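You operate a simulated robot arm through the tools that you are given. There is no shell and no other tool. Be economical: measure what you need, move in short steps, check, and stop when the job is done.

The job below is to be done with a simulated robot arm. You get a single attempt, and the scene is never put back.

## Task
Put one of the blue rings from the top of the long bench on top of the filter box. Put the white cup in the sink. Take the sponge pad from the top of the steel table and leave it on the top of the trolley. Take the handpiece with a green band on the top of the steel table and put it away on the blue mat on the sealer bench. The order is free.

The check looks at the end state, three seconds after you hand in, the way a careful person would. Anything else that was tipped, shoved, dropped, spilled or broken makes it a failure.

## Robot
A 6-joint arm with a fingered hand on a trunk, on a base that drives. Base frame: it is fixed to the floor where the robot stands at the start and does not move with it; the origin is under the middle of the robot, x ahead of it, y to its left, z up; the surface under the hand at the start is at about z = 915. Readings come in mm, rad, newtons and seconds.
With the tool pointing down near the work surface it reaches from about 280 to 740 mm from the robot's upright axis, wherever it stands. Its first joint turns from -2.897 to 2.897 rad. Places, roughly: blue mat on the sealer bench (19x26 cm) [-2800, -2360, 920]; blue ring (3x3x2 cm) [400, 300, 900]; filter box [500, 250, 1000]; handpiece with a green band (11x2x3 cm) [-2900, 400, 900]; sink [500, -1600, 700]; sponge pad (7x5x3 cm) [-2700, 300, 900]; top of the trolley [-2900, -100, 900]; white cup (6x6x5 cm) [500, 600, 900]. Payload 4 kg.
The tool frame sits at the grasp point between the pads (the TCP): z along the fingers, y along the line on which they close. The tips reach 26 mm beyond it. The gripper opens to 148 mm. The gripper's body begins 73 mm behind the TCP. The gripper is a hand of 3 fingers: y runs from the thumb to the fingers, the wrist lies at [0, 0, -239] in the tool frame.
Orientation is told as [roll, pitch, yaw] about the base's x, y, z axes, in that order, counted from this pose: with the fingers straight down and closing along the base's y, the tool's x points along the base's -x, its y along +y and its z along -z.

## Interface
- The arm moves only by the tool play_rows. Its argument "increments" is a list of rows, each an object (a shift or turn left out is 0) with "dr": the turn, a rotation vector about the tool's x, y, z in units of 6 degrees (1.0 is 6 degrees), a list of three; "offset": the shift along the tool's x, y, z in units of 25 mm (1.0 is 25 mm), a list of three. In form: [{"dr": [wx, wy, wz], "offset": [x, y, z]}, ...]. A call has 1 to 10 rows; each row shifts and turns the commanded pose from where the row before left it, along the tool's axes as they then stand. A call with a number of a shift or a turn outside -1 to 1 is refused whole. A row lasts 0.2 s, in which the tool goes at most 50 mm and 0.15 rad; a call with a longer step from one row to the next is refused whole. A pose out of reach is approached as far as the arm can. The call stops where the force on the tool passes 40 N (or 10 N more than at its start, if that is more) or the arm is blocked; 0.2 s more then pass. In this call time passes only in rows, and 0.2 s behind the last. It gives the time, the measured TCP pose, the force on the tool (base axes), the opening and the grip force at its end, in the units of the frame above (readings bear some noise), with the torque about the TCP (base axes, N m) and any sound that the robot's microphone picked up.
- Cameras (640 x 400 px; columns grow to the right, rows downward): "scene" is now at [21, 174.1, 1493.7]; the picture's right is [0.16, -0.99, 0.00], its down [-0.69, -0.11, -0.72] and it looks along [0.71, 0.12, -0.70] (base axes); focal length 275 px, centre (320, 200). "wrist" rides on the gripper at [68, -39, -90] in the tool frame; the picture's right is [0.50, 0.87, 0.00], its down [-0.66, 0.38, -0.65] and it looks along [-0.57, 0.33, 0.76] (tool axes); focal length 222 px, centre (320, 200).
- grab_frame(camera): a new picture of that camera. The clock stands still meanwhile.
- move_column(by): slides the trunk up (or, below 0, down) by that many mm; the arm and the scene camera ride with it, the base frame stays. It gives what a move gives, with no picture.
- steer(legs): drives the robot by 1 to 6 legs, each [ahead, left, turn to the left] in mm, mm and rad, along the robot's own axes; the way and the turn of a leg run together, so that a leg with both is an arc; at most 1500 mm and 3.142 rad a leg. The arm and the cameras ride along, it lands a little off, and it stops where it bumps. It gives what a move gives.
- set_fingers(finger1, finger2, thumb_bend): sets how far each is bent, from 0 (flat) to 1 (curled in); at 0.3 the hand is open as for a grip, at 0.7 the pads meet at the TCP. One left out holds its place. A second passes; each finger stops where it meets its share of the squeeze, and holds until it gets a number again. It is the only way to open and close the hand. It gives what a move gives, with no picture; readings hold the bend of each and the force on the fingers (four entries, about 0 where the hand has none), thumb and palm.
- turn_head(pan, tilt): turns the head with the scene camera to pan (to the left, within 2.705 rad either way) and tilt (down, from -0.506 to 1.204), counted from straight ahead of the robot. It gives what a move gives.
- pixel_to_xyz(camera, pixels): for up to 12 pixels [column, row] of the newest picture of that camera ("zoom" is the newest enlarged one), the place [x, y, z] in the base frame of the surface seen there, good to about 2 mm. The clock stands still meanwhile.
- zoom(camera, box): a new picture of the part [left, top, right, bottom] of that camera's present view, enlarged. The clock stands still meanwhile.
- finish_job(): hands the job in; it is judged then, once.

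Work in short steps. Measure before you move; look again where a grasp or a placing could have gone wrong, and mend it. You have 110 turns and 78 pictures in all, those below and enlarged ones among them. Open the gripper and draw the arm clear of the work before you hand the job in, unless the task says otherwise; then end with one line.

The tools are called after "Emit:" by a JSON object that holds its "method" and its "body". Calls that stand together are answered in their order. play_rows: Moves the arm, as the interface text tells. Its arguments: {"type":"object","properties":{"increments":{"type":"array","items":{"type":"object","properties":{"dr":{"type":"array","items":{"type":"number"}},"offset":{"type":"array","items":{"type":"number"}}}}}},"required":["increments"]} The other tools are called the same way: move_column (by) slides the trunk up or down; set_fingers (finger1, finger2, thumb_bend) moves the fingers one by one; steer (legs) drives the base; turn_head (pan, tilt) turns the head that bears the scene camera; grab_frame (camera) takes a picture; pixel_to_xyz (camera, pixels) gives the place of the surface under pixels of a picture; zoom (camera, box) takes an enlarged picture of a part of a camera's view; finish_job () hands the job in.

At the start:

```text
clock: 0.0
tcp_pos: [339.2, 250.4, 1221.0]
ee_rot: [0.0, -0.002, 0.0]
ft_force: [-0.4, -0.4, -0.3]
moment: [-0.03, 0.02, 0.01]
width: 148.1
grasp_force: 0.1
shape: jaw
bend: [0.3, 0.3, 0.3]
finger forces: [0.1, 0.1, 0.0, 0.0, 0.0, 0.1]
trunk travel left (down, up): [-450.0, 140.0]
robot x, y, heading: [2.0, -1.0, 0.0]
head pan, tilt: [0.164, 0.773]
```

scene: 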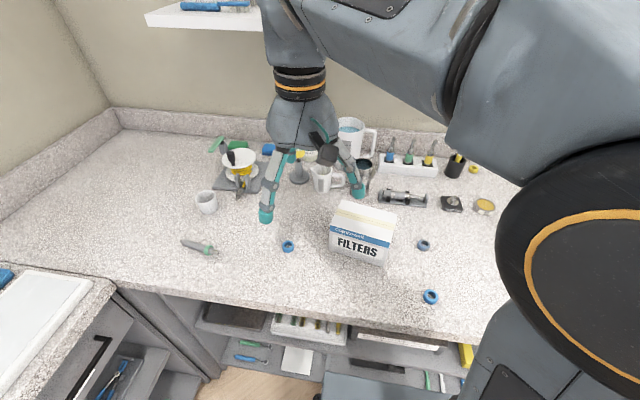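
wrist: 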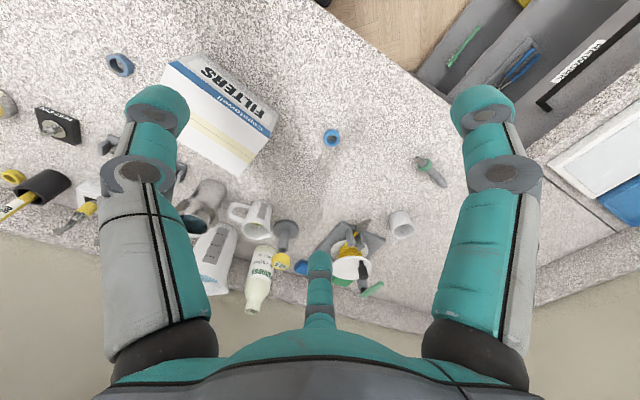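

The scene shows rings at (288,246), (424,245), (430,297), the filter box at (362,230) and the cup at (207,202). I measure them.

Emit:
{"method": "pixel_to_xyz", "body": {"camera": "scene", "pixels": [[288, 241], [288, 251], [424, 245], [430, 297], [341, 206], [395, 215], [388, 242], [333, 228], [207, 192], [207, 210], [310, 260], [365, 215]]}}

Emit:
{"method": "zoom", "body": {"camera": "scene", "box": [160, 130, 460, 320]}}

```text
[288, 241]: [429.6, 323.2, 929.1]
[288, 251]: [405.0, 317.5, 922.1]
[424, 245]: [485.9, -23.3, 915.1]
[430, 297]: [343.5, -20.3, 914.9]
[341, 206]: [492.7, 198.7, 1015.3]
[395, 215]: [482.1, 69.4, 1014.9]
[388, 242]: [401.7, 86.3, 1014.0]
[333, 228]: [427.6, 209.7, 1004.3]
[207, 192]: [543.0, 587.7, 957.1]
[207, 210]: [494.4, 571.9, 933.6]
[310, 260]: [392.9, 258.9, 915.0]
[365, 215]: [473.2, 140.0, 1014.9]
```

```text
2.11 times, centred on (310, 225) of scene
```

zoom: 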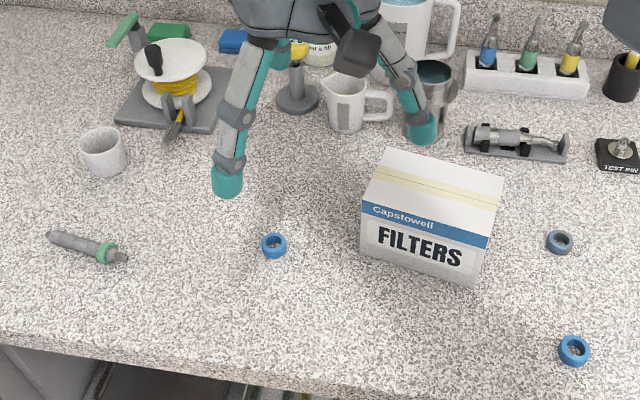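

I get exact ring, cup and box geometry from the zoomed picture: ring around (274,245), cup around (103,150).

Emit:
{"method": "pixel_to_xyz", "body": {"camera": "zoom", "pixels": [[274, 236], [264, 243], [284, 243], [274, 254], [274, 244], [81, 142], [124, 140], [103, 129], [103, 153], [104, 176], [490, 270], [362, 245]]}}

Emit:
{"method": "zoom", "body": {"camera": "wrist", "box": [240, 80, 440, 280]}}

```text
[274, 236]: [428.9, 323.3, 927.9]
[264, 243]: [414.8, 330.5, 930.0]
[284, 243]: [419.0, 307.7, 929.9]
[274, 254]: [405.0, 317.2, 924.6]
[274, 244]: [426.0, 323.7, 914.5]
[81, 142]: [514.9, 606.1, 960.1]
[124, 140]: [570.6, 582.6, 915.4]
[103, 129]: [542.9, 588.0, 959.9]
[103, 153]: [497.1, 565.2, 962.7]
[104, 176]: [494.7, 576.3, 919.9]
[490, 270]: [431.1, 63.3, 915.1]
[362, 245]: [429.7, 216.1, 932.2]
```

```text
2.00 times, centred on (340, 180) of wrist
```

zoom: 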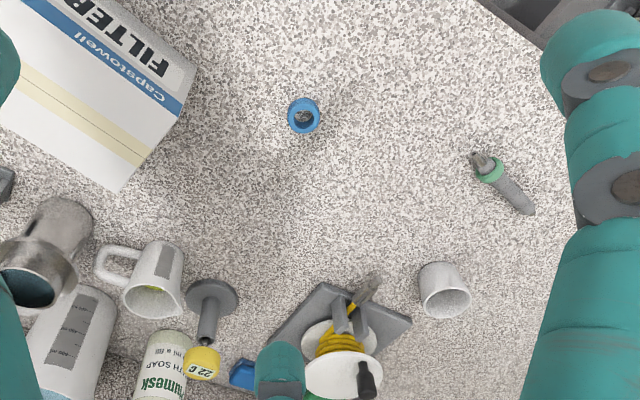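

Ring centre is about (417,319), top at 930; I move above it, to z ≈ 996, and look.

Emit:
{"method": "play_rows", "body": {"increments": [{"offset": [-0.78, 0.686, 1]}, {"offset": [-0.78, 0.686, 1]}, {"offset": [-0.78, 0.686, 1]}, {"offset": [-0.78, 0.686, 1]}, {"offset": [0, 0, 1]}, {"offset": [0, 0, 1]}, {"offset": [0, 0, 1]}, {"offset": [0, 0, 1]}, {"offset": [0, 0, 1]}]}}

Emit:
{"method": "grab_frame", "body": {"camera": "wrist"}}

Emit:
{"method": "grab_frame", "body": {"camera": "scene"}}

```text
clock: 2.0
tcp_pos: [416.9, 319.1, 993.6]
ee_rot: [0.0, 0.0, 0.001]
ft_force: [-0.4, 0.1, 0.1]
moment: [0.0, -0.02, 0.0]
width: 147.7
grasp_force: 0.0
shape: jaw
bend: [0.3, 0.3, 0.3]
finger forces: [0.0, 0.1, 0.1, 0.0, 0.1, 0.0]
trunk travel left (down, up): [-450.0, 140.0]
robot x, y, heading: [-2.5, -5.8, 0.0]
head pan, tilt: [0.164, 0.773]
```

```text
73 pictures are left
```

wrist: 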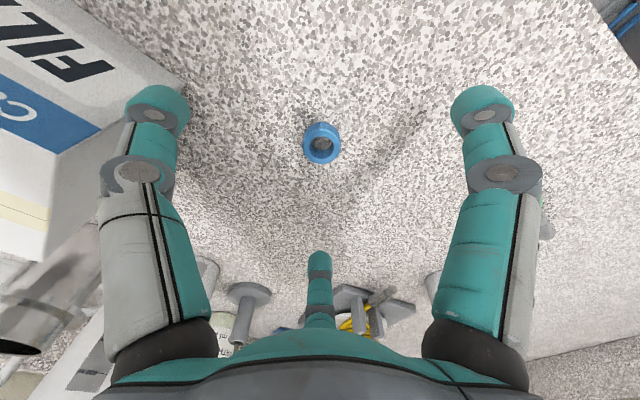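

```text
72 pictures are left
```

scene: 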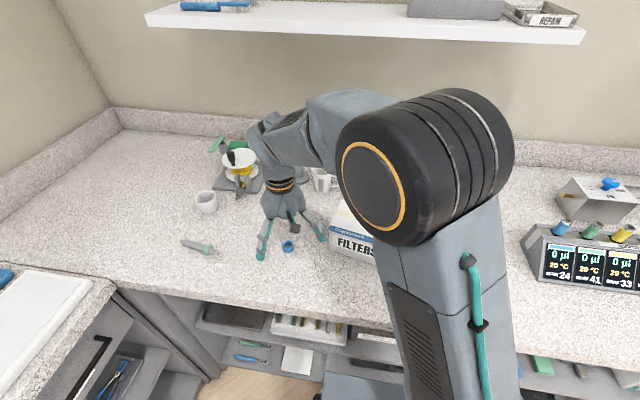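

The ring at (322,143) is centred between the three fingers. I lower to z ≈ 945 and close.

Emit:
{"method": "play_rows", "body": {"increments": [{"offset": [0, 0, 0.9]}, {"offset": [0, 0, 0.7]}, {"offset": [0, 0, 0.34]}]}}

Emit:
{"method": "set_fingers", "body": {"finger1": 0.55, "finger2": 0.55, "thumb_bend": 0.55}}

Emit:
{"method": "grab_frame", "body": {"camera": "wrist"}}

```text
clock: 2.8
tcp_pos: [416.6, 318.5, 945.7]
ee_rot: [0.001, 0.001, 0.0]
ft_force: [0.0, 0.3, 0.3]
moment: [0.01, -0.02, 0.01]
width: 148.1
grasp_force: 0.0
shape: jaw
bend: [0.3, 0.3, 0.3]
finger forces: [0.1, 0.0, 0.1, 0.0, 0.0, 0.0]
trunk travel left (down, up): [-450.0, 140.0]
robot x, y, heading: [2.6, -2.9, 0.003]
head pan, tilt: [0.164, 0.773]
```

```text
clock: 3.8
tcp_pos: [415.8, 318.3, 949.9]
ee_rot: [0.002, -0.001, 0.0]
ft_force: [-1.1, 2.5, 25.4]
moment: [0.46, 0.64, -0.04]
width: 53.4
grasp_force: 12.8
shape: fingers
bend: [0.5, 0.54, 0.55]
finger forces: [17.8, 4.8, 0.0, 0.0, 2.7, 0.0]
trunk travel left (down, up): [-450.0, 140.0]
robot x, y, heading: [1.2, -4.3, -0.003]
head pan, tilt: [0.164, 0.773]
```

```text
71 pictures are left
```

wrist: 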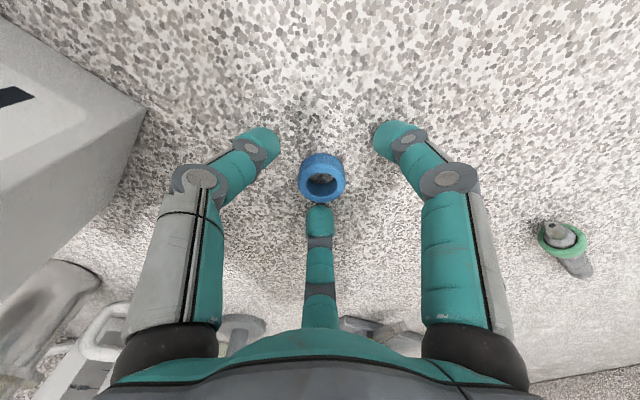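

The tips met the bench while bending (25 N upward). I raise by 8 mm and continue closing slightly.

Emit:
{"method": "play_rows", "body": {"increments": [{"offset": [0, 0, -0.36]}]}}

Emit:
{"method": "set_fingers", "body": {"finger1": 0.6, "finger2": 0.6, "thumb_bend": 0.6}}

Emit:
{"method": "grab_frame", "body": {"camera": "wrist"}}

```text
clock: 4.2
tcp_pos: [416.2, 318.7, 955.6]
ee_rot: [-0.002, 0.002, -0.001]
ft_force: [0.5, -0.6, -0.3]
moment: [0.03, 0.0, 0.01]
width: 46.1
grasp_force: 0.1
shape: fingers
bend: [0.55, 0.55, 0.55]
finger forces: [0.0, 0.0, 0.0, 0.0, 0.1, 0.1]
trunk travel left (down, up): [-450.0, 140.0]
robot x, y, heading: [1.9, -2.2, 0.0]
head pan, tilt: [0.164, 0.773]
```

```text
clock: 5.2
tcp_pos: [417.3, 318.5, 957.0]
ee_rot: [-0.002, 0.0, 0.0]
ft_force: [-0.9, -0.1, 0.8]
moment: [0.01, 0.01, 0.02]
width: 30.3
grasp_force: 0.1
shape: fingers
bend: [0.6, 0.6, 0.6]
finger forces: [0.0, 0.1, 0.0, 0.0, 0.0, 0.0]
trunk travel left (down, up): [-450.0, 140.0]
robot x, y, heading: [1.1, 1.4, 0.004]
head pan, tilt: [0.164, 0.773]
```

```text
70 pictures are left
```

wrist: 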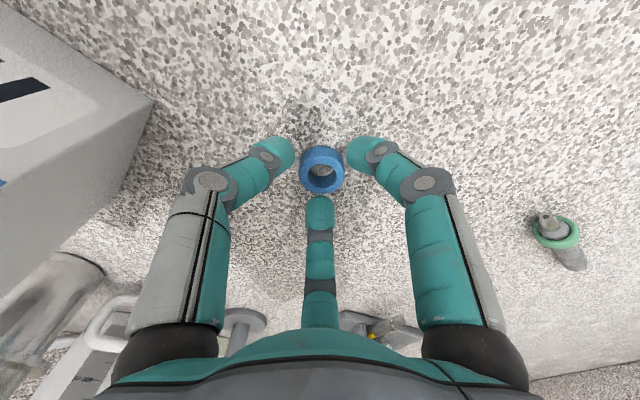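

The ring sits between all three tips. I lower 2 mm and close onto it.

Emit:
{"method": "play_rows", "body": {"increments": [{"offset": [0, 0, 0.08]}]}}

Emit:
{"method": "set_fingers", "body": {"finger1": 0.7, "finger2": 0.7, "thumb_bend": 0.7}}

Emit:
{"method": "grab_frame", "body": {"camera": "wrist"}}

```text
clock: 5.6
tcp_pos: [416.4, 320.0, 954.8]
ee_rot: [-0.001, 0.0, 0.0]
ft_force: [0.3, 0.6, -0.4]
moment: [0.0, -0.03, 0.01]
width: 30.2
grasp_force: 0.1
shape: fingers
bend: [0.6, 0.6, 0.6]
finger forces: [0.0, 0.0, 0.0, 0.1, 0.0, 0.0]
trunk travel left (down, up): [-450.0, 140.0]
robot x, y, heading: [0.2, 2.8, 0.002]
head pan, tilt: [0.164, 0.773]
```

```text
clock: 6.6
tcp_pos: [417.4, 319.0, 953.0]
ee_rot: [-0.001, 0.0, -0.001]
ft_force: [0.5, -0.5, 0.9]
moment: [-0.03, -0.02, 0.03]
width: 18.6
grasp_force: 9.3
shape: fingers
bend: [0.63, 0.63, 0.66]
finger forces: [6.1, 5.5, 0.1, 0.0, 6.8, 0.0]
trunk travel left (down, up): [-450.0, 140.0]
robot x, y, heading: [0.9, 1.9, -0.0]
head pan, tilt: [0.164, 0.773]
```

```text
69 pictures are left
```

wrist: 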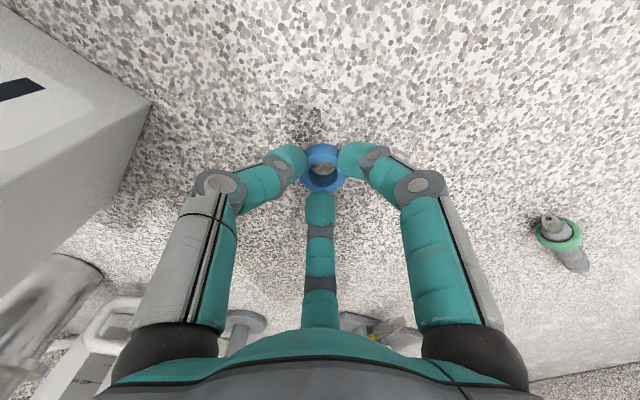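

All three fingers hold it (5–7 N). I lift 125 mm and move over the box centre (448,138).

Emit:
{"method": "play_rows", "body": {"increments": [{"offset": [0, 0, -0.5]}, {"offset": [0, 0, -1]}, {"offset": [0, 0, -1]}, {"offset": [0, 0, -1]}, {"offset": [0, 0, -1]}, {"offset": [0, 0, -1]}]}}

Emit:
{"method": "play_rows", "body": {"increments": [{"offset": [-0.155, -0.905, 0]}, {"offset": [-0.155, -0.905, 0]}, {"offset": [-0.155, -0.905, 0]}, {"offset": [-0.155, -0.905, 0]}, {"offset": [-0.155, -0.905, 0]}, {"offset": [-0.155, -0.905, 0]}, {"offset": [-0.155, -0.905, 0]}, {"offset": [-0.155, -0.905, 0]}]}}

Emit:
{"method": "grab_frame", "body": {"camera": "wrist"}}

```text
clock: 8.0
tcp_pos: [416.5, 318.0, 1090.6]
ee_rot: [0.0, 0.0, 0.001]
ft_force: [-0.2, 0.1, 0.1]
moment: [-0.02, -0.02, 0.04]
width: 18.3
grasp_force: 7.9
shape: fingers
bend: [0.63, 0.63, 0.66]
finger forces: [6.0, 5.4, 0.0, 0.0, 5.5, 0.0]
trunk travel left (down, up): [-450.0, 140.0]
robot x, y, heading: [1.0, -2.8, 0.001]
head pan, tilt: [0.164, 0.773]
```

```text
clock: 9.8
tcp_pos: [449.2, 139.2, 1091.6]
ee_rot: [-0.001, 0.001, 0.0]
ft_force: [-0.2, -0.2, -0.4]
moment: [0.02, 0.02, 0.04]
width: 18.4
grasp_force: 8.1
shape: fingers
bend: [0.63, 0.63, 0.66]
finger forces: [5.9, 5.5, 0.0, 0.0, 5.3, 0.0]
trunk travel left (down, up): [-450.0, 140.0]
robot x, y, heading: [-0.4, 1.4, -0.004]
head pan, tilt: [0.164, 0.773]
```

```text
68 pictures are left
```

wrist: 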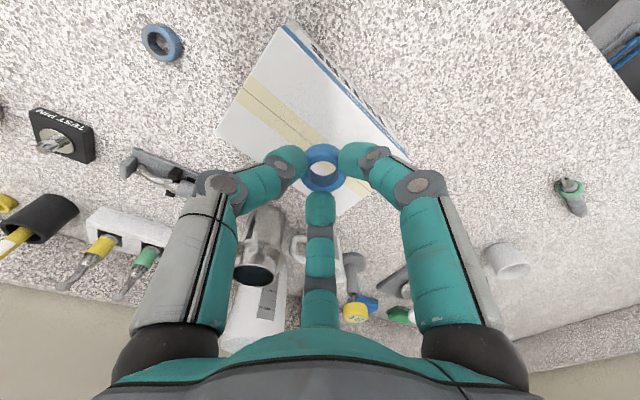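

Ring bottom hangs 38 mm below TCP, so release at TCP ≈ 1053. I lower 34 mm and look.

Emit:
{"method": "play_rows", "body": {"increments": [{"offset": [0, 0, 0.8]}, {"offset": [0, 0, 0.5]}, {"offset": [0, 0, 0.1]}]}}

Emit:
{"method": "grab_frame", "body": {"camera": "wrist"}}

```text
clock: 10.6
tcp_pos: [447.7, 139.2, 1055.6]
ee_rot: [0.0, 0.0, 0.002]
ft_force: [-0.7, 0.4, 0.0]
moment: [0.01, -0.01, 0.01]
width: 18.1
grasp_force: 8.3
shape: fingers
bend: [0.63, 0.63, 0.66]
finger forces: [5.8, 5.4, 0.1, 0.0, 5.2, 0.0]
trunk travel left (down, up): [-450.0, 140.0]
robot x, y, heading: [0.8, 2.0, -0.006]
head pan, tilt: [0.164, 0.773]
```

```text
67 pictures are left
```

wrist: 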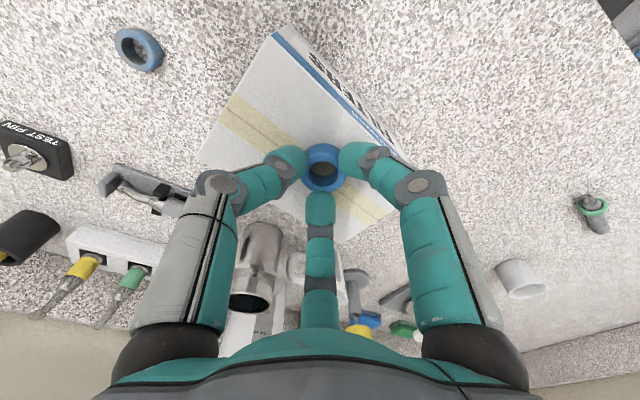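

The ring is over the box top. I lower 2 mm more and open gently.

Emit:
{"method": "play_rows", "body": {"increments": [{"offset": [0, 0, 0.1]}]}}

Emit:
{"method": "set_fingers", "body": {"finger1": 0.55, "finger2": 0.55, "thumb_bend": 0.55}}

Emit:
{"method": "grab_frame", "body": {"camera": "wrist"}}

```text
clock: 11.0
tcp_pos: [447.6, 138.2, 1054.0]
ee_rot: [0.0, -0.002, 0.0]
ft_force: [0.9, -0.2, 4.8]
moment: [-0.03, -0.02, 0.0]
width: 18.4
grasp_force: 10.9
shape: fingers
bend: [0.63, 0.63, 0.66]
finger forces: [7.0, 6.0, 0.0, 0.1, 8.0, 0.0]
trunk travel left (down, up): [-450.0, 140.0]
robot x, y, heading: [1.2, -3.1, 0.002]
head pan, tilt: [0.164, 0.773]
```

```text
clock: 12.0
tcp_pos: [448.0, 138.3, 1052.5]
ee_rot: [-0.001, 0.001, 0.001]
ft_force: [-0.4, 0.5, -0.2]
moment: [0.0, 0.0, 0.02]
width: 45.4
grasp_force: 0.2
shape: fingers
bend: [0.55, 0.55, 0.55]
finger forces: [0.1, 0.1, 0.0, 0.0, 0.1, 0.0]
trunk travel left (down, up): [-450.0, 140.0]
robot x, y, heading: [-0.8, -3.2, -0.001]
head pan, tilt: [0.164, 0.773]
```

```text
66 pictures are left
```

wrist: 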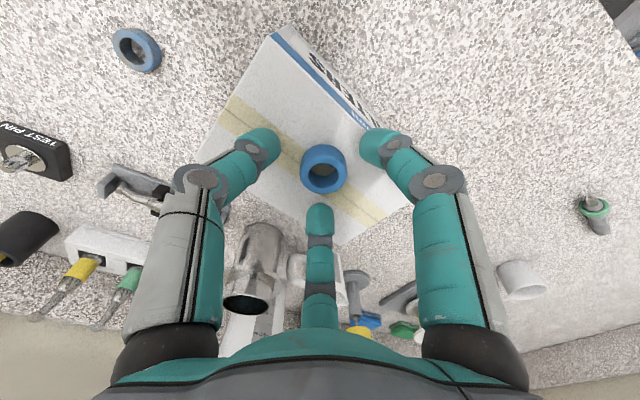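

The ring stands alone at (322,170) on the box. I lift clear, open, and look left toward the cup before driving.

Emit:
{"method": "play_rows", "body": {"increments": [{"offset": [0, 0, -0.5]}, {"offset": [0, 0, -1]}, {"offset": [0, 0, -1]}, {"offset": [0, 0, -1]}, {"offset": [0, 0, -1]}, {"offset": [0, 0, -1]}]}}

Emit:
{"method": "set_fingers", "body": {"finger1": 0.3, "finger2": 0.3, "thumb_bend": 0.3}}

Emit:
{"method": "turn_head", "body": {"pan": 0.9, "tilt": 0.8}}

Emit:
{"method": "grab_frame", "body": {"camera": "scene"}}

```text
clock: 13.4
tcp_pos: [449.7, 139.9, 1191.8]
ee_rot: [0.0, 0.0, -0.001]
ft_force: [-0.5, 0.1, 0.1]
moment: [0.0, -0.04, -0.02]
width: 45.3
grasp_force: 0.1
shape: fingers
bend: [0.55, 0.55, 0.55]
finger forces: [0.0, 0.1, 0.0, 0.0, 0.0, 0.1]
trunk travel left (down, up): [-450.0, 140.0]
robot x, y, heading: [3.2, -2.2, -0.004]
head pan, tilt: [0.164, 0.773]
```

```text
clock: 14.4
tcp_pos: [449.8, 138.9, 1191.0]
ee_rot: [0.0, -0.001, -0.002]
ft_force: [0.2, -0.3, -0.2]
moment: [0.02, 0.0, -0.01]
width: 126.9
grasp_force: 0.0
shape: fingers
bend: [0.3, 0.3, 0.3]
finger forces: [0.0, 0.1, 0.0, 0.0, 0.0, 0.0]
trunk travel left (down, up): [-450.0, 140.0]
robot x, y, heading: [0.7, 3.1, 0.001]
head pan, tilt: [0.164, 0.773]
```

```text
clock: 15.5
tcp_pos: [448.8, 138.6, 1190.9]
ee_rot: [-0.002, 0.0, -0.001]
ft_force: [-0.1, 0.1, 0.7]
moment: [-0.01, 0.01, 0.0]
width: 126.6
grasp_force: 0.1
shape: fingers
bend: [0.3, 0.3, 0.3]
finger forces: [0.0, 0.0, 0.1, 0.0, 0.0, 0.0]
trunk travel left (down, up): [-450.0, 140.0]
robot x, y, heading: [-3.7, 1.3, -0.003]
head pan, tilt: [0.901, 0.799]
```

```text
65 pictures are left
```

scene: 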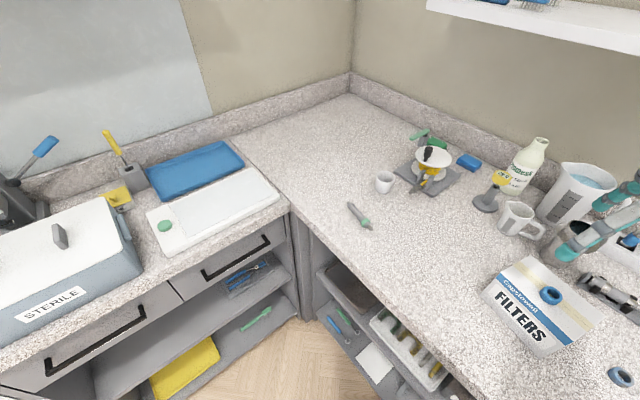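

The ring is on the box at (551,296). I measure the left bench edge and the cup at (384,181).

Emit:
{"method": "pixel_to_xyz", "body": {"camera": "scene", "pixels": [[287, 210], [150, 285], [377, 176], [391, 176], [384, 172], [384, 180], [384, 191], [404, 172], [446, 290], [412, 190]]}}

Emit:
{"method": "zoom", "body": {"camera": "scene", "box": [330, 130, 490, 230]}}

```text
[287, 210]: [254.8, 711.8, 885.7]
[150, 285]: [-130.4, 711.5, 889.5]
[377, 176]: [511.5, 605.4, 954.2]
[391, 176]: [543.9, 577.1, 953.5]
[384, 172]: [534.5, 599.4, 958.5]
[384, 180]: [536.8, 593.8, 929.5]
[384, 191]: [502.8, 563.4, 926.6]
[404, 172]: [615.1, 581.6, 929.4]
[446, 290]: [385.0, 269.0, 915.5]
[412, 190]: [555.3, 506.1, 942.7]
```

```text
4.00 times, centred on (410, 180) of scene
```

zoom: 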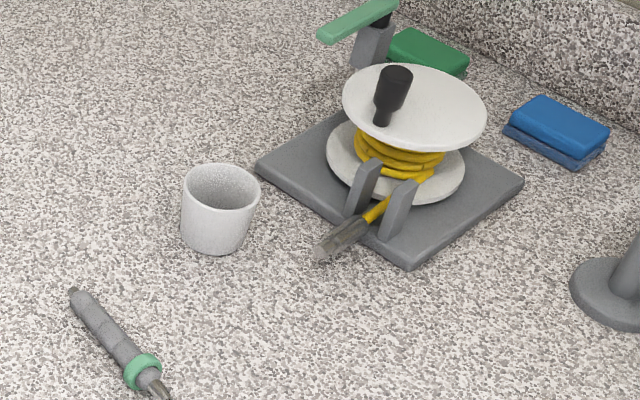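

I measure the rim precisely from the zoom, plus the nearest parts of the reel stand.

Emit:
{"method": "pixel_to_xyz", "body": {"camera": "zoom", "pixels": [[184, 183], [258, 188], [224, 166], [212, 208], [214, 253], [258, 170], [320, 252], [372, 165], [410, 265], [345, 110]]}}

Emit:
{"method": "steer", "body": {"legs": [[0, 170, 0]]}}

```text
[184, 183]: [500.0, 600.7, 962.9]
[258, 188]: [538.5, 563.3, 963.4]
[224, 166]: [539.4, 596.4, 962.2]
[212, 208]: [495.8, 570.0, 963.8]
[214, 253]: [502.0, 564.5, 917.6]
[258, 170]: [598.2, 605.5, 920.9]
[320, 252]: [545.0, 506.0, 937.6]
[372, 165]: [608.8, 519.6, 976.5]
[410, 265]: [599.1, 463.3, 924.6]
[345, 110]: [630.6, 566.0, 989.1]
```

```text
clock: 16.9
tcp_pos: [450.0, 309.4, 1190.3]
ee_rot: [0.0, 0.001, 0.0]
ft_force: [0.6, -1.1, -0.2]
moment: [0.0, -0.01, -0.02]
width: 126.6
grasp_force: 0.0
shape: fingers
bend: [0.3, 0.3, 0.3]
finger forces: [0.0, 0.1, 0.1, 0.0, 0.0, 0.0]
trunk travel left (down, up): [-450.0, 140.0]
robot x, y, heading: [-0.3, 168.4, -0.003]
head pan, tilt: [0.901, 0.799]
```

Cup centre ≈ (519,582), rim z 963, reel blade tip at (545,506). I move above the cup at the current height, partly close to 0.4, then yaw −10° so fingers miss the reel.

Emit:
{"method": "play_rows", "body": {"increments": [{"offset": [-0.276, 0.99, 0]}, {"offset": [-0.276, 0.99, 0]}, {"offset": [-0.276, 0.99, 0]}, {"offset": [-0.276, 0.99, 0]}, {"offset": [-0.276, 0.99, 0]}, {"offset": [-0.276, 0.99, 0]}, {"offset": [-0.276, 0.99, 0]}, {"offset": [-0.276, 0.99, 0]}, {"offset": [-0.276, 0.99, 0]}, {"offset": [-0.276, 0.99, 0]}]}}

Emit:
{"method": "play_rows", "body": {"increments": [{"offset": [0, 1, 0]}, {"dr": [0, 0, 0.84]}, {"dr": [0, 0, 0.83]}, {"offset": [0, 0, 1]}, {"offset": [0, 0, 1]}, {"offset": [0, 0, 1]}, {"offset": [0, 0, 1]}, {"offset": [0, 0, 1]}]}}

Emit:
{"method": "set_fingers", "body": {"finger1": 0.4, "finger2": 0.4, "thumb_bend": 0.4}}

Emit:
{"method": "grab_frame", "body": {"camera": "wrist"}}

Emit:
{"method": "grab_frame", "body": {"camera": "scene"}}

```text
clock: 19.1
tcp_pos: [508.6, 536.1, 1186.9]
ee_rot: [0.001, -0.002, 0.003]
ft_force: [0.7, 0.8, -0.7]
moment: [-0.02, 0.0, 0.0]
width: 126.9
grasp_force: 0.0
shape: fingers
bend: [0.3, 0.3, 0.3]
finger forces: [0.1, 0.1, 0.1, 0.1, 0.0, 0.0]
out of reach, approached as far as the arm can: row 9, 10
trunk travel left (down, up): [-450.0, 140.0]
robot x, y, heading: [-2.5, 168.0, -0.003]
head pan, tilt: [0.901, 0.799]
```

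```text
clock: 20.9
tcp_pos: [506.6, 545.0, 1055.6]
ee_rot: [0.0, 0.0, -0.173]
ft_force: [-0.1, 0.2, -0.3]
moment: [0.02, -0.02, 0.02]
width: 126.9
grasp_force: 0.0
shape: fingers
bend: [0.3, 0.3, 0.3]
finger forces: [0.0, 0.0, 0.0, 0.0, 0.0, 0.0]
out of reach, approached as far as the arm can: row 1
trunk travel left (down, up): [-450.0, 140.0]
robot x, y, heading: [0.1, 167.7, 0.0]
head pan, tilt: [0.901, 0.799]
```

```text
clock: 21.9
tcp_pos: [506.6, 545.2, 1056.0]
ee_rot: [0.002, 0.0, -0.172]
ft_force: [0.3, -0.1, 0.2]
moment: [0.03, -0.02, 0.02]
width: 95.8
grasp_force: 0.1
shape: fingers
bend: [0.4, 0.4, 0.4]
finger forces: [0.0, 0.0, 0.0, 0.0, 0.0, 0.0]
trunk travel left (down, up): [-450.0, 140.0]
robot x, y, heading: [-1.8, 166.9, -0.004]
head pan, tilt: [0.901, 0.799]
```

```text
63 pictures are left
```

wrist: 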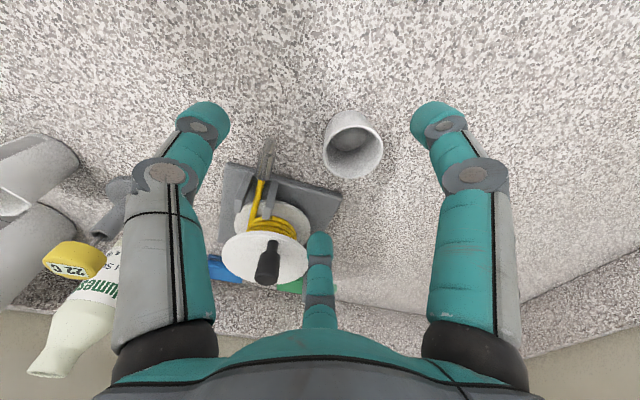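

```text
62 pictures are left
```

scene: 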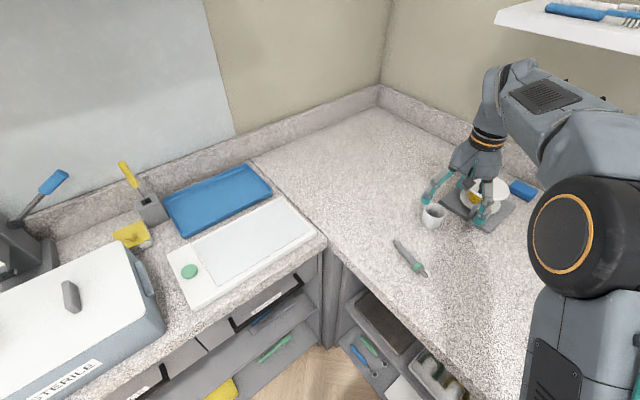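

Cup appears at (352,145), needing a shift of (+12,+37) in base; I shift and descend to z ≈ 1020.

Emit:
{"method": "play_rows", "body": {"increments": [{"offset": [-0.12, 0.77, 0]}, {"offset": [-0.12, 0.77, 0]}, {"offset": [0, 0, 0.7]}, {"offset": [0, 0, 0.7]}]}}

Emit:
{"method": "grab_frame", "body": {"camera": "wrist"}}

```text
clock: 22.9
tcp_pos: [518.9, 582.9, 1019.6]
ee_rot: [-0.001, 0.0, -0.172]
ft_force: [-1.0, 0.0, 0.7]
moment: [0.01, 0.01, 0.03]
width: 95.5
grasp_force: 0.0
shape: fingers
bend: [0.4, 0.4, 0.4]
finger forces: [0.1, 0.0, 0.0, 0.0, 0.0, 0.0]
trunk travel left (down, up): [-450.0, 140.0]
robot x, y, heading: [-3.5, 168.6, -0.0]
head pan, tilt: [0.901, 0.799]
```

```text
61 pictures are left
```

wrist: 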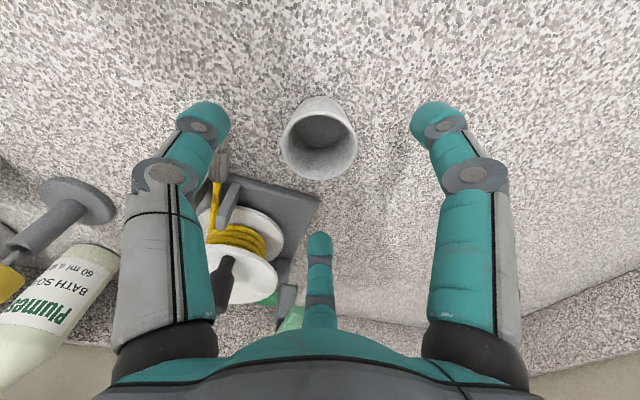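

Cup is centred at (319,140). Before descending, I check the spool disc's extent against the fingers.

Emit:
{"method": "pixel_to_xyz", "body": {"camera": "wrist", "pixels": [[274, 285], [240, 250], [224, 270], [284, 238], [222, 165], [318, 198], [230, 300], [229, 215]]}}

```text
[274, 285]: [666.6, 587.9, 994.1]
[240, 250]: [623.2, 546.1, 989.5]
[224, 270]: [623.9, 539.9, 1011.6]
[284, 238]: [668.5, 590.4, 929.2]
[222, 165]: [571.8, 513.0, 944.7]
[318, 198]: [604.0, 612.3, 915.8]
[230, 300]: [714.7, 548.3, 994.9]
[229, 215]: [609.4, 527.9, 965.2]
```

Everything of the reel is at x > 600 apart from the blade; clearance is fine. I descend to z ≈ 960.

Emit:
{"method": "play_rows", "body": {"increments": [{"offset": [0, 0, 0.9]}, {"offset": [0, 0, 0.9]}, {"offset": [0, 0, 0.58]}]}}

Emit:
{"method": "set_fingers", "body": {"finger1": 0.58, "finger2": 0.58, "thumb_bend": 0.58}}

Emit:
{"method": "grab_frame", "body": {"camera": "wrist"}}

```text
clock: 23.7
tcp_pos: [517.6, 583.1, 961.0]
ee_rot: [0.0, 0.001, -0.173]
ft_force: [0.6, 0.0, -0.1]
moment: [-0.01, -0.01, -0.02]
width: 95.4
grasp_force: 0.0
shape: fingers
bend: [0.4, 0.4, 0.4]
finger forces: [0.0, 0.0, 0.1, 0.1, 0.0, 0.0]
trunk travel left (down, up): [-450.0, 140.0]
robot x, y, heading: [-2.3, 166.0, 0.001]
head pan, tilt: [0.901, 0.799]
```

```text
clock: 24.7
tcp_pos: [517.1, 583.1, 960.7]
ee_rot: [0.0, 0.001, -0.173]
ft_force: [0.3, -0.6, -0.3]
moment: [-0.01, 0.02, 0.03]
width: 40.9
grasp_force: 0.2
shape: fingers
bend: [0.56, 0.56, 0.57]
finger forces: [0.3, 0.5, 0.0, 0.0, 0.4, 0.0]
trunk travel left (down, up): [-450.0, 140.0]
robot x, y, heading: [-2.2, 169.1, 0.003]
head pan, tilt: [0.901, 0.799]
```

```text
60 pictures are left
```

wrist: 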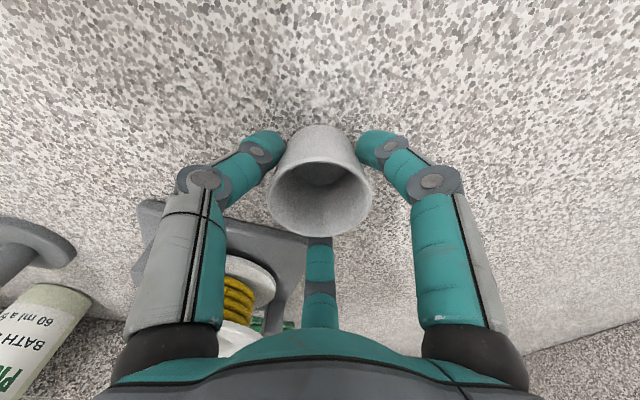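

Light contact on all three; I squeeze a little more and lift.

Emit:
{"method": "set_fingers", "body": {"finger1": 0.66, "finger2": 0.66, "thumb_bend": 0.66}}

Emit:
{"method": "play_rows", "body": {"increments": [{"offset": [0, 0, -0.4]}, {"offset": [0, 0, -0.8]}, {"offset": [0, 0, -0.8]}]}}

Emit:
{"method": "grab_frame", "body": {"camera": "wrist"}}

```text
clock: 25.7
tcp_pos: [517.0, 583.2, 959.6]
ee_rot: [0.001, 0.0, -0.172]
ft_force: [-0.3, 0.0, 0.1]
moment: [-0.03, -0.01, 0.01]
width: 36.5
grasp_force: 11.9
shape: fingers
bend: [0.57, 0.57, 0.6]
finger forces: [7.1, 7.6, 0.0, 0.0, 8.7, 0.1]
trunk travel left (down, up): [-450.0, 140.0]
robot x, y, heading: [-0.9, 168.1, 0.004]
head pan, tilt: [0.901, 0.799]
```

```text
clock: 26.5
tcp_pos: [517.8, 581.5, 1012.9]
ee_rot: [0.0, 0.0, -0.173]
ft_force: [0.4, 0.0, 0.2]
moment: [-0.01, 0.02, 0.01]
width: 36.9
grasp_force: 11.7
shape: fingers
bend: [0.57, 0.57, 0.6]
finger forces: [7.2, 7.5, 0.1, 0.0, 8.7, 0.0]
trunk travel left (down, up): [-450.0, 140.0]
robot x, y, heading: [1.2, 168.0, -0.002]
head pan, tilt: [0.901, 0.799]
```

```text
59 pictures are left
```

wrist: 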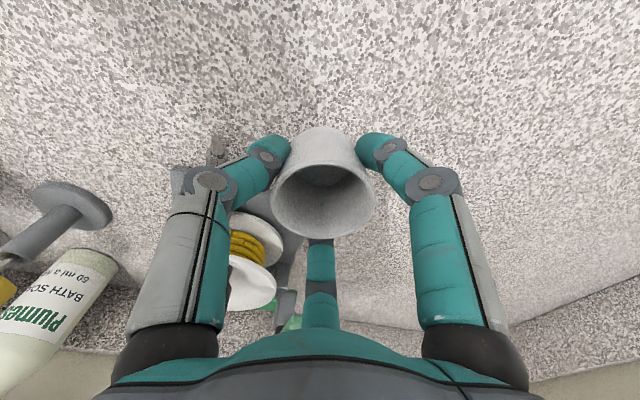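

The cup is held steady. I lift further and retract toward the robot.

Emit:
{"method": "play_rows", "body": {"increments": [{"offset": [0, 0, -1]}, {"offset": [0, 0, -1]}, {"offset": [0.25, -0.9, -0.5]}, {"offset": [0.25, -0.9, -0.5]}, {"offset": [0.25, -0.9, -0.5]}, {"offset": [0.25, -0.9, -0.5]}, {"offset": [0.25, -0.9, -0.5]}, {"offset": [0.25, -0.9, -0.5]}, {"offset": [0.25, -0.9, -0.5]}, {"offset": [0.25, -0.9, -0.5]}]}}

Emit:
{"method": "turn_head", "body": {"pan": -1.3, "tilt": 0.6}}

Emit:
{"method": "grab_frame", "body": {"camera": "scene"}}

```text
clock: 28.7
tcp_pos: [436.5, 415.6, 1159.5]
ee_rot: [0.0, 0.0, -0.173]
ft_force: [-0.2, -0.5, 0.1]
moment: [-0.02, -0.01, -0.03]
width: 36.5
grasp_force: 12.1
shape: fingers
bend: [0.57, 0.57, 0.6]
finger forces: [7.2, 7.5, 0.0, 0.1, 8.6, 0.0]
trunk travel left (down, up): [-450.0, 140.0]
robot x, y, heading: [-1.6, 172.5, 0.0]
head pan, tilt: [0.901, 0.799]
```

```text
clock: 30.8
tcp_pos: [436.8, 413.7, 1159.9]
ee_rot: [0.001, 0.001, -0.171]
ft_force: [-0.2, 0.1, 0.2]
moment: [0.0, 0.0, -0.01]
width: 36.6
grasp_force: 11.9
shape: fingers
bend: [0.57, 0.57, 0.6]
finger forces: [7.2, 7.5, 0.0, 0.0, 8.5, 0.1]
trunk travel left (down, up): [-450.0, 140.0]
robot x, y, heading: [-1.7, 167.1, 0.009]
head pan, tilt: [-1.3, 0.6]
```

```text
58 pictures are left
```

scene: 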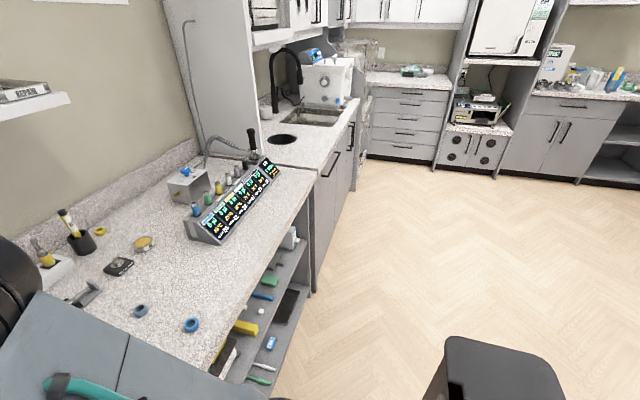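

Floor to the right is clear; the sink basin is near (312,117). I measure it and the counter edges.

Emit:
{"method": "pixel_to_xyz", "body": {"camera": "scene", "pixels": [[312, 117], [325, 126], [290, 120], [342, 113], [320, 172], [350, 110], [300, 165], [283, 138], [313, 290], [305, 115], [225, 377], [250, 150]]}}

Emit:
{"method": "zoom", "body": {"camera": "scene", "box": [230, 40, 390, 180]}}

```text
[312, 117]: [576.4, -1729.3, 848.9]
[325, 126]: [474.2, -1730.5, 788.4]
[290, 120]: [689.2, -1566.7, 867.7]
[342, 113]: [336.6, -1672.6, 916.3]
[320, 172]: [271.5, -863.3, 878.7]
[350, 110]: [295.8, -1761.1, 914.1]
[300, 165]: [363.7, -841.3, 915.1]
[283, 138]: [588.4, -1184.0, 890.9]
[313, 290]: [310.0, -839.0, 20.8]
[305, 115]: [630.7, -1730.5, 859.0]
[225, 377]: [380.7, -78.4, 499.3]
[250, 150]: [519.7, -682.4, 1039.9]
```

```text
2.86 times, centred on (310, 110) of scene
```

zoom: 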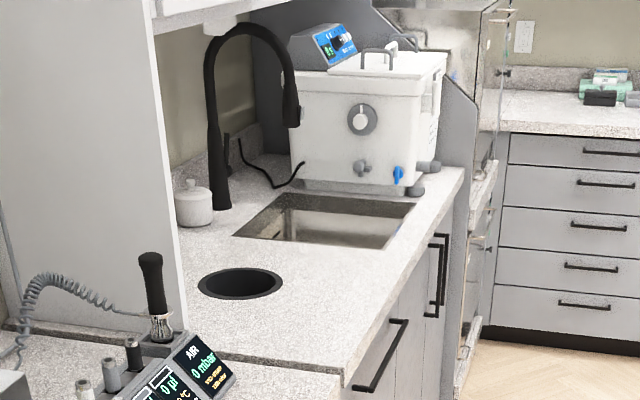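

Sink spans about x 370–690, y −1480…−1730, counter edge x ≈ 285. I back off 250 mm and slide right 1720 mm, then look.

Emit:
{"method": "steer", "body": {"legs": [[-250, 0, 0], [0, -900, 0], [0, -820, 0]]}}

Emit:
{"method": "turn_head", "body": {"pan": 0.0, "tilt": 0.55}}

Emit:
{"method": "grab_frame", "body": {"camera": "scene"}}

```text
clock: 40.9
tcp_pos: [188.2, -1289.2, 1160.6]
ee_rot: [-0.001, -0.001, -0.165]
ft_force: [0.3, -0.3, 0.0]
moment: [0.02, -0.01, 0.02]
width: 36.5
grasp_force: 11.8
shape: fingers
bend: [0.57, 0.57, 0.6]
finger forces: [7.3, 7.4, 0.0, 0.0, 8.7, 0.0]
trunk travel left (down, up): [-450.0, 140.0]
robot x, y, heading: [-247.2, -1538.4, 0.003]
head pan, tilt: [-1.3, 0.6]
```

```text
clock: 42.4
tcp_pos: [188.9, -1289.8, 1160.1]
ee_rot: [0.0, -0.002, -0.169]
ft_force: [-0.6, -0.1, 0.7]
moment: [0.02, -0.02, 0.01]
width: 36.9
grasp_force: 11.9
shape: fingers
bend: [0.57, 0.57, 0.6]
finger forces: [7.2, 7.5, 0.0, 0.0, 8.6, 0.0]
trunk travel left (down, up): [-450.0, 140.0]
robot x, y, heading: [-249.7, -1540.0, 0.01]
head pan, tilt: [0.0, 0.55]
```

```text
56 pictures are left
```

scene: 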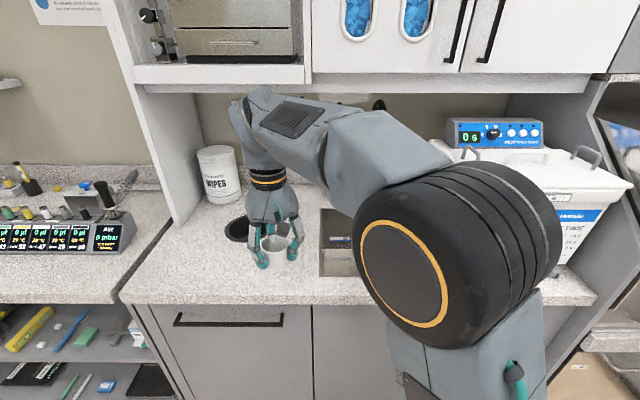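

The sink's left part shows at (335,240). I measure the sink and the overhead cabinet for clearance.

Emit:
{"method": "pixel_to_xyz", "body": {"camera": "scene", "pixels": [[325, 212], [322, 274], [340, 240], [335, 270], [345, 258], [220, 75], [420, 88], [310, 60], [490, 290], [378, 103], [550, 262], [235, 232]]}}

Emit:
{"method": "turn_head", "body": {"pan": -0.5, "tilt": 0.9}}

Emit:
{"method": "grab_frame", "body": {"camera": "scene"}}

Emit:
{"method": "grab_frame", "body": {"camera": "wrist"}}

```text
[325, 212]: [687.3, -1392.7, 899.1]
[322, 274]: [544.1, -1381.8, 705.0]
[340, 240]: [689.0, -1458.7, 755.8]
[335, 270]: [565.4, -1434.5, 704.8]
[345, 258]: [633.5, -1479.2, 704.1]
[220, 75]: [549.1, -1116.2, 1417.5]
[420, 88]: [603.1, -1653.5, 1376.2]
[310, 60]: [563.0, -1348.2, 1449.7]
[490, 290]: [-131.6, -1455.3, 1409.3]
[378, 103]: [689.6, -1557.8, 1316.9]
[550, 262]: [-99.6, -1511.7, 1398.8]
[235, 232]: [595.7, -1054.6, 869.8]
```

```text
clock: 43.3
tcp_pos: [189.1, -1290.5, 1159.3]
ee_rot: [0.002, 0.0, -0.168]
ft_force: [0.6, -0.4, 0.0]
moment: [-0.04, -0.05, 0.0]
width: 36.3
grasp_force: 11.6
shape: fingers
bend: [0.57, 0.57, 0.6]
finger forces: [7.1, 7.6, 0.1, 0.0, 8.6, 0.0]
trunk travel left (down, up): [-450.0, 140.0]
robot x, y, heading: [-252.9, -1539.0, 0.007]
head pan, tilt: [-0.499, 0.901]
```

```text
55 pictures are left
```

scene: 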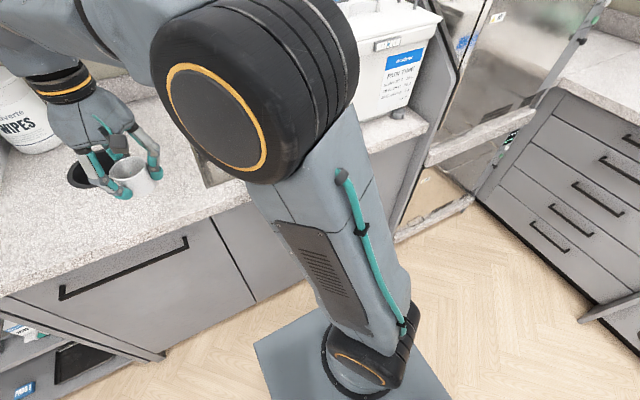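

```text
54 pictures are left
```

wrist: 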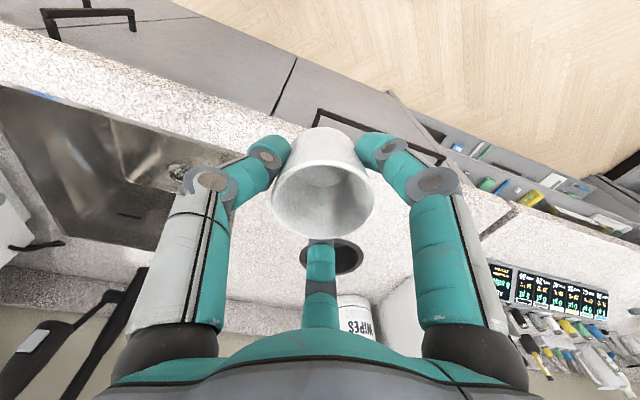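

Wrist view shows the whole sink at left; I measure its corners, floor, drain and the faucet.

Emit:
{"method": "pixel_to_xyz", "body": {"camera": "wrist", "pixels": [[40, 90], [230, 150], [150, 250], [10, 165], [125, 160], [80, 200], [105, 130], [100, 250], [40, 245], [125, 290], [70, 320], [170, 165]]}}

Emit:
{"method": "zoom", "body": {"camera": "wrist", "box": [0, 70, 240, 370]}}

```text
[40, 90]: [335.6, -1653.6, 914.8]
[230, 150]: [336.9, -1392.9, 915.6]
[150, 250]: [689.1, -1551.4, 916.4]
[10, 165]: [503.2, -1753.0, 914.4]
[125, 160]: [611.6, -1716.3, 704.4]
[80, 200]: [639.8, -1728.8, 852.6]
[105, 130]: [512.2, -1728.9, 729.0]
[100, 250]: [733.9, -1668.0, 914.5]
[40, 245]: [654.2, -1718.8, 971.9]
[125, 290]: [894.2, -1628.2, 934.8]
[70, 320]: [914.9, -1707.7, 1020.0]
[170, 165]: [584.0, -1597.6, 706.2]
```

```text
1.33 times, centred on (120, 220) of wrist
```

zoom: 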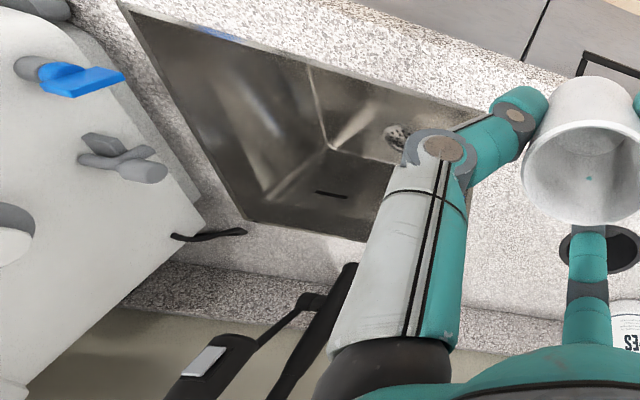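

Sink: x 340–690, y −1385…−1730, floor z 705. I'll set the cup at about (470,−1510). Drive 150 mm forward, then move over that spot and look.

Emit:
{"method": "steer", "body": {"legs": [[150, 0, 0]]}}

Emit:
{"method": "play_rows", "body": {"increments": [{"offset": [0, -0.95, 0]}, {"offset": [0, -0.95, 0]}, {"offset": [0, -0.95, 0]}, {"offset": [0, -0.95, 0]}, {"offset": [0, -0.95, 0]}, {"offset": [0, -0.95, 0]}]}}

Emit:
{"method": "turn_head", "body": {"pan": 0.0, "tilt": 0.7}}

Emit:
{"method": "grab_frame", "body": {"camera": "scene"}}

Emit:
{"method": "grab_frame", "body": {"camera": "wrist"}}

```text
clock: 44.7
tcp_pos: [334.5, -1288.1, 1160.0]
ee_rot: [-0.002, -0.001, -0.167]
ft_force: [1.0, -0.5, 0.3]
moment: [0.0, -0.01, 0.02]
width: 36.5
grasp_force: 11.1
shape: fingers
bend: [0.57, 0.57, 0.6]
finger forces: [7.2, 7.6, 0.0, 0.1, 8.6, 0.0]
trunk travel left (down, up): [-450.0, 140.0]
robot x, y, heading: [-98.7, -1539.8, 0.003]
head pan, tilt: [-0.499, 0.901]
```

```text
clock: 46.1
tcp_pos: [311.2, -1428.6, 1159.4]
ee_rot: [0.001, 0.001, -0.165]
ft_force: [0.3, 0.1, 0.1]
moment: [-0.01, 0.05, 0.01]
width: 36.4
grasp_force: 11.6
shape: fingers
bend: [0.57, 0.57, 0.61]
finger forces: [7.1, 7.6, 0.1, 0.0, 8.6, 0.0]
trunk travel left (down, up): [-450.0, 140.0]
robot x, y, heading: [-98.8, -1536.1, 0.008]
head pan, tilt: [-0.499, 0.901]
```

```text
clock: 47.0
tcp_pos: [313.0, -1428.5, 1161.4]
ee_rot: [0.0, 0.0, -0.166]
ft_force: [0.4, 0.5, -0.2]
moment: [0.01, -0.03, -0.03]
width: 36.5
grasp_force: 11.7
shape: fingers
bend: [0.57, 0.57, 0.61]
finger forces: [7.1, 7.6, 0.0, 0.1, 8.6, 0.1]
trunk travel left (down, up): [-450.0, 140.0]
robot x, y, heading: [-101.7, -1535.9, 0.006]
head pan, tilt: [0.0, 0.7]
```

```text
52 pictures are left
```

scene: 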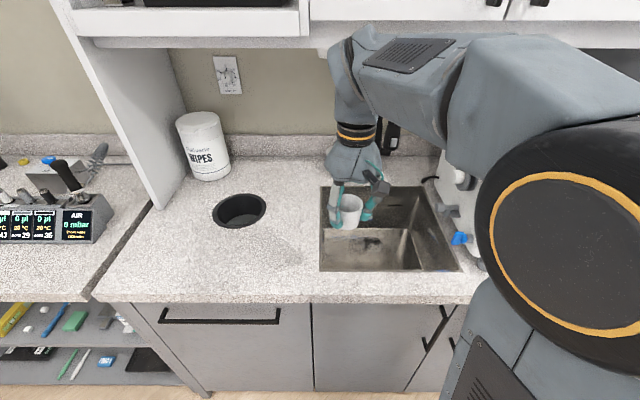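

```text
51 pictures are left
```

wrist: 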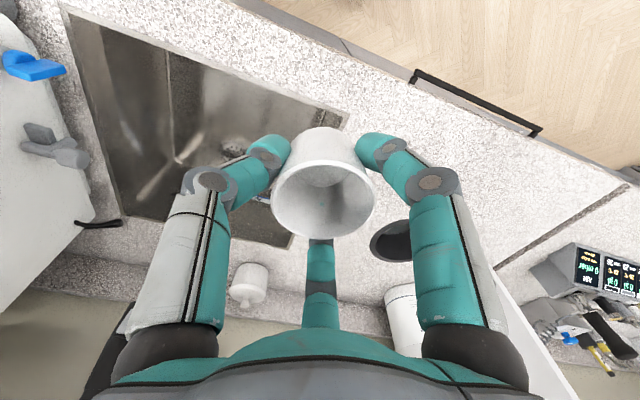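

I measure the sink rim corners and the black faucet bit at (390,135).

Emit:
{"method": "pixel_to_xyz", "body": {"camera": "scene", "pixels": [[388, 125], [391, 140], [320, 186], [424, 187], [461, 272], [319, 272], [372, 242], [345, 255], [357, 30], [330, 62]]}}

Emit:
{"method": "zoom", "body": {"camera": "scene", "box": [310, 60, 480, 290]}}

```text
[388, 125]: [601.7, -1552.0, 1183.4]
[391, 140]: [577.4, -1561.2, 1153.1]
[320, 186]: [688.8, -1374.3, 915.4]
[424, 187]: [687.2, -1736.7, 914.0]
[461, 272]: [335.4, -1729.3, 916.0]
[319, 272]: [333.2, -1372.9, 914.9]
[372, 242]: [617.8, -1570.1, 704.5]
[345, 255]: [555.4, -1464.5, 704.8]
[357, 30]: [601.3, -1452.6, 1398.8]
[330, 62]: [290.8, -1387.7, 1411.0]
```

```text
1.74 times, centred on (395, 175) of scene
```

zoom: 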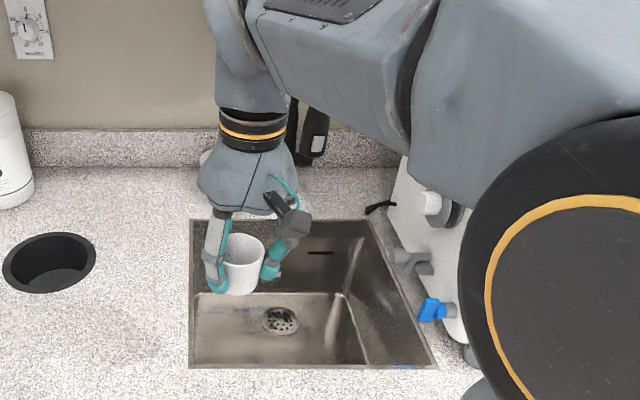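

Faucet spout is near (577,−1556,1150), so I use (440,−1490). I shift there at height, then lower the trunk by 200 mm.

Emit:
{"method": "play_rows", "body": {"increments": [{"offset": [-0.91, -0.263, 0]}, {"offset": [-0.91, -0.263, 0]}, {"offset": [-0.91, -0.263, 0]}, {"offset": [-0.91, -0.263, 0]}, {"offset": [-0.91, -0.263, 0]}, {"offset": [-0.91, -0.263, 0]}]}}

Emit:
{"method": "move_column", "body": {"by": -200}}

Emit:
{"method": "grab_frame", "body": {"camera": "wrist"}}

Emit:
{"method": "grab_frame", "body": {"camera": "scene"}}

```text
clock: 48.4
tcp_pos: [440.5, -1490.1, 1159.7]
ee_rot: [-0.001, 0.0, -0.167]
ft_force: [-1.2, 0.5, -0.5]
moment: [0.02, 0.02, 0.0]
width: 36.2
grasp_force: 11.1
shape: fingers
bend: [0.57, 0.57, 0.61]
finger forces: [7.1, 7.6, 0.0, 0.0, 8.4, 0.0]
trunk travel left (down, up): [-450.0, 140.0]
robot x, y, heading: [-102.6, -1536.5, 0.006]
head pan, tilt: [0.0, 0.7]
```

```text
clock: 50.6
tcp_pos: [440.2, -1490.3, 959.2]
ee_rot: [0.001, -0.001, -0.167]
ft_force: [1.1, 0.9, -0.9]
moment: [0.0, -0.02, 0.02]
width: 36.3
grasp_force: 11.3
shape: fingers
bend: [0.57, 0.57, 0.61]
finger forces: [7.2, 7.6, 0.0, 0.1, 8.5, 0.0]
trunk travel left (down, up): [-250.0, 340.0]
robot x, y, heading: [-103.2, -1537.8, 0.01]
head pan, tilt: [0.0, 0.7]
```

```text
49 pictures are left
```

wrist: 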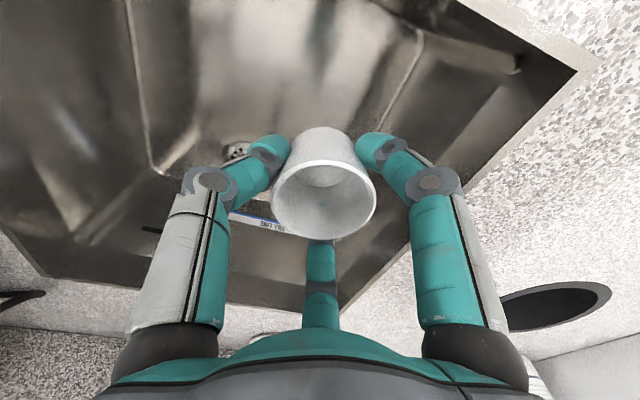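

```text
48 pictures are left
```

scene: 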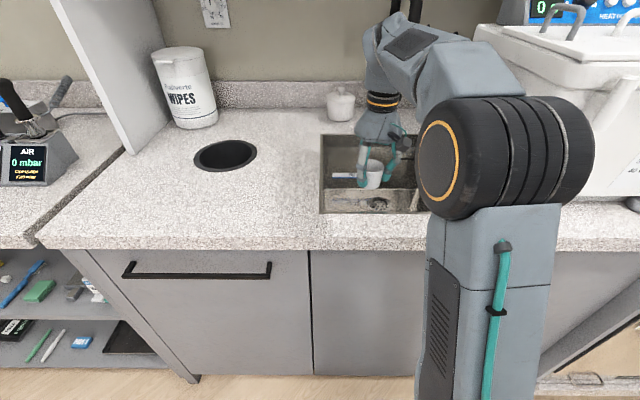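

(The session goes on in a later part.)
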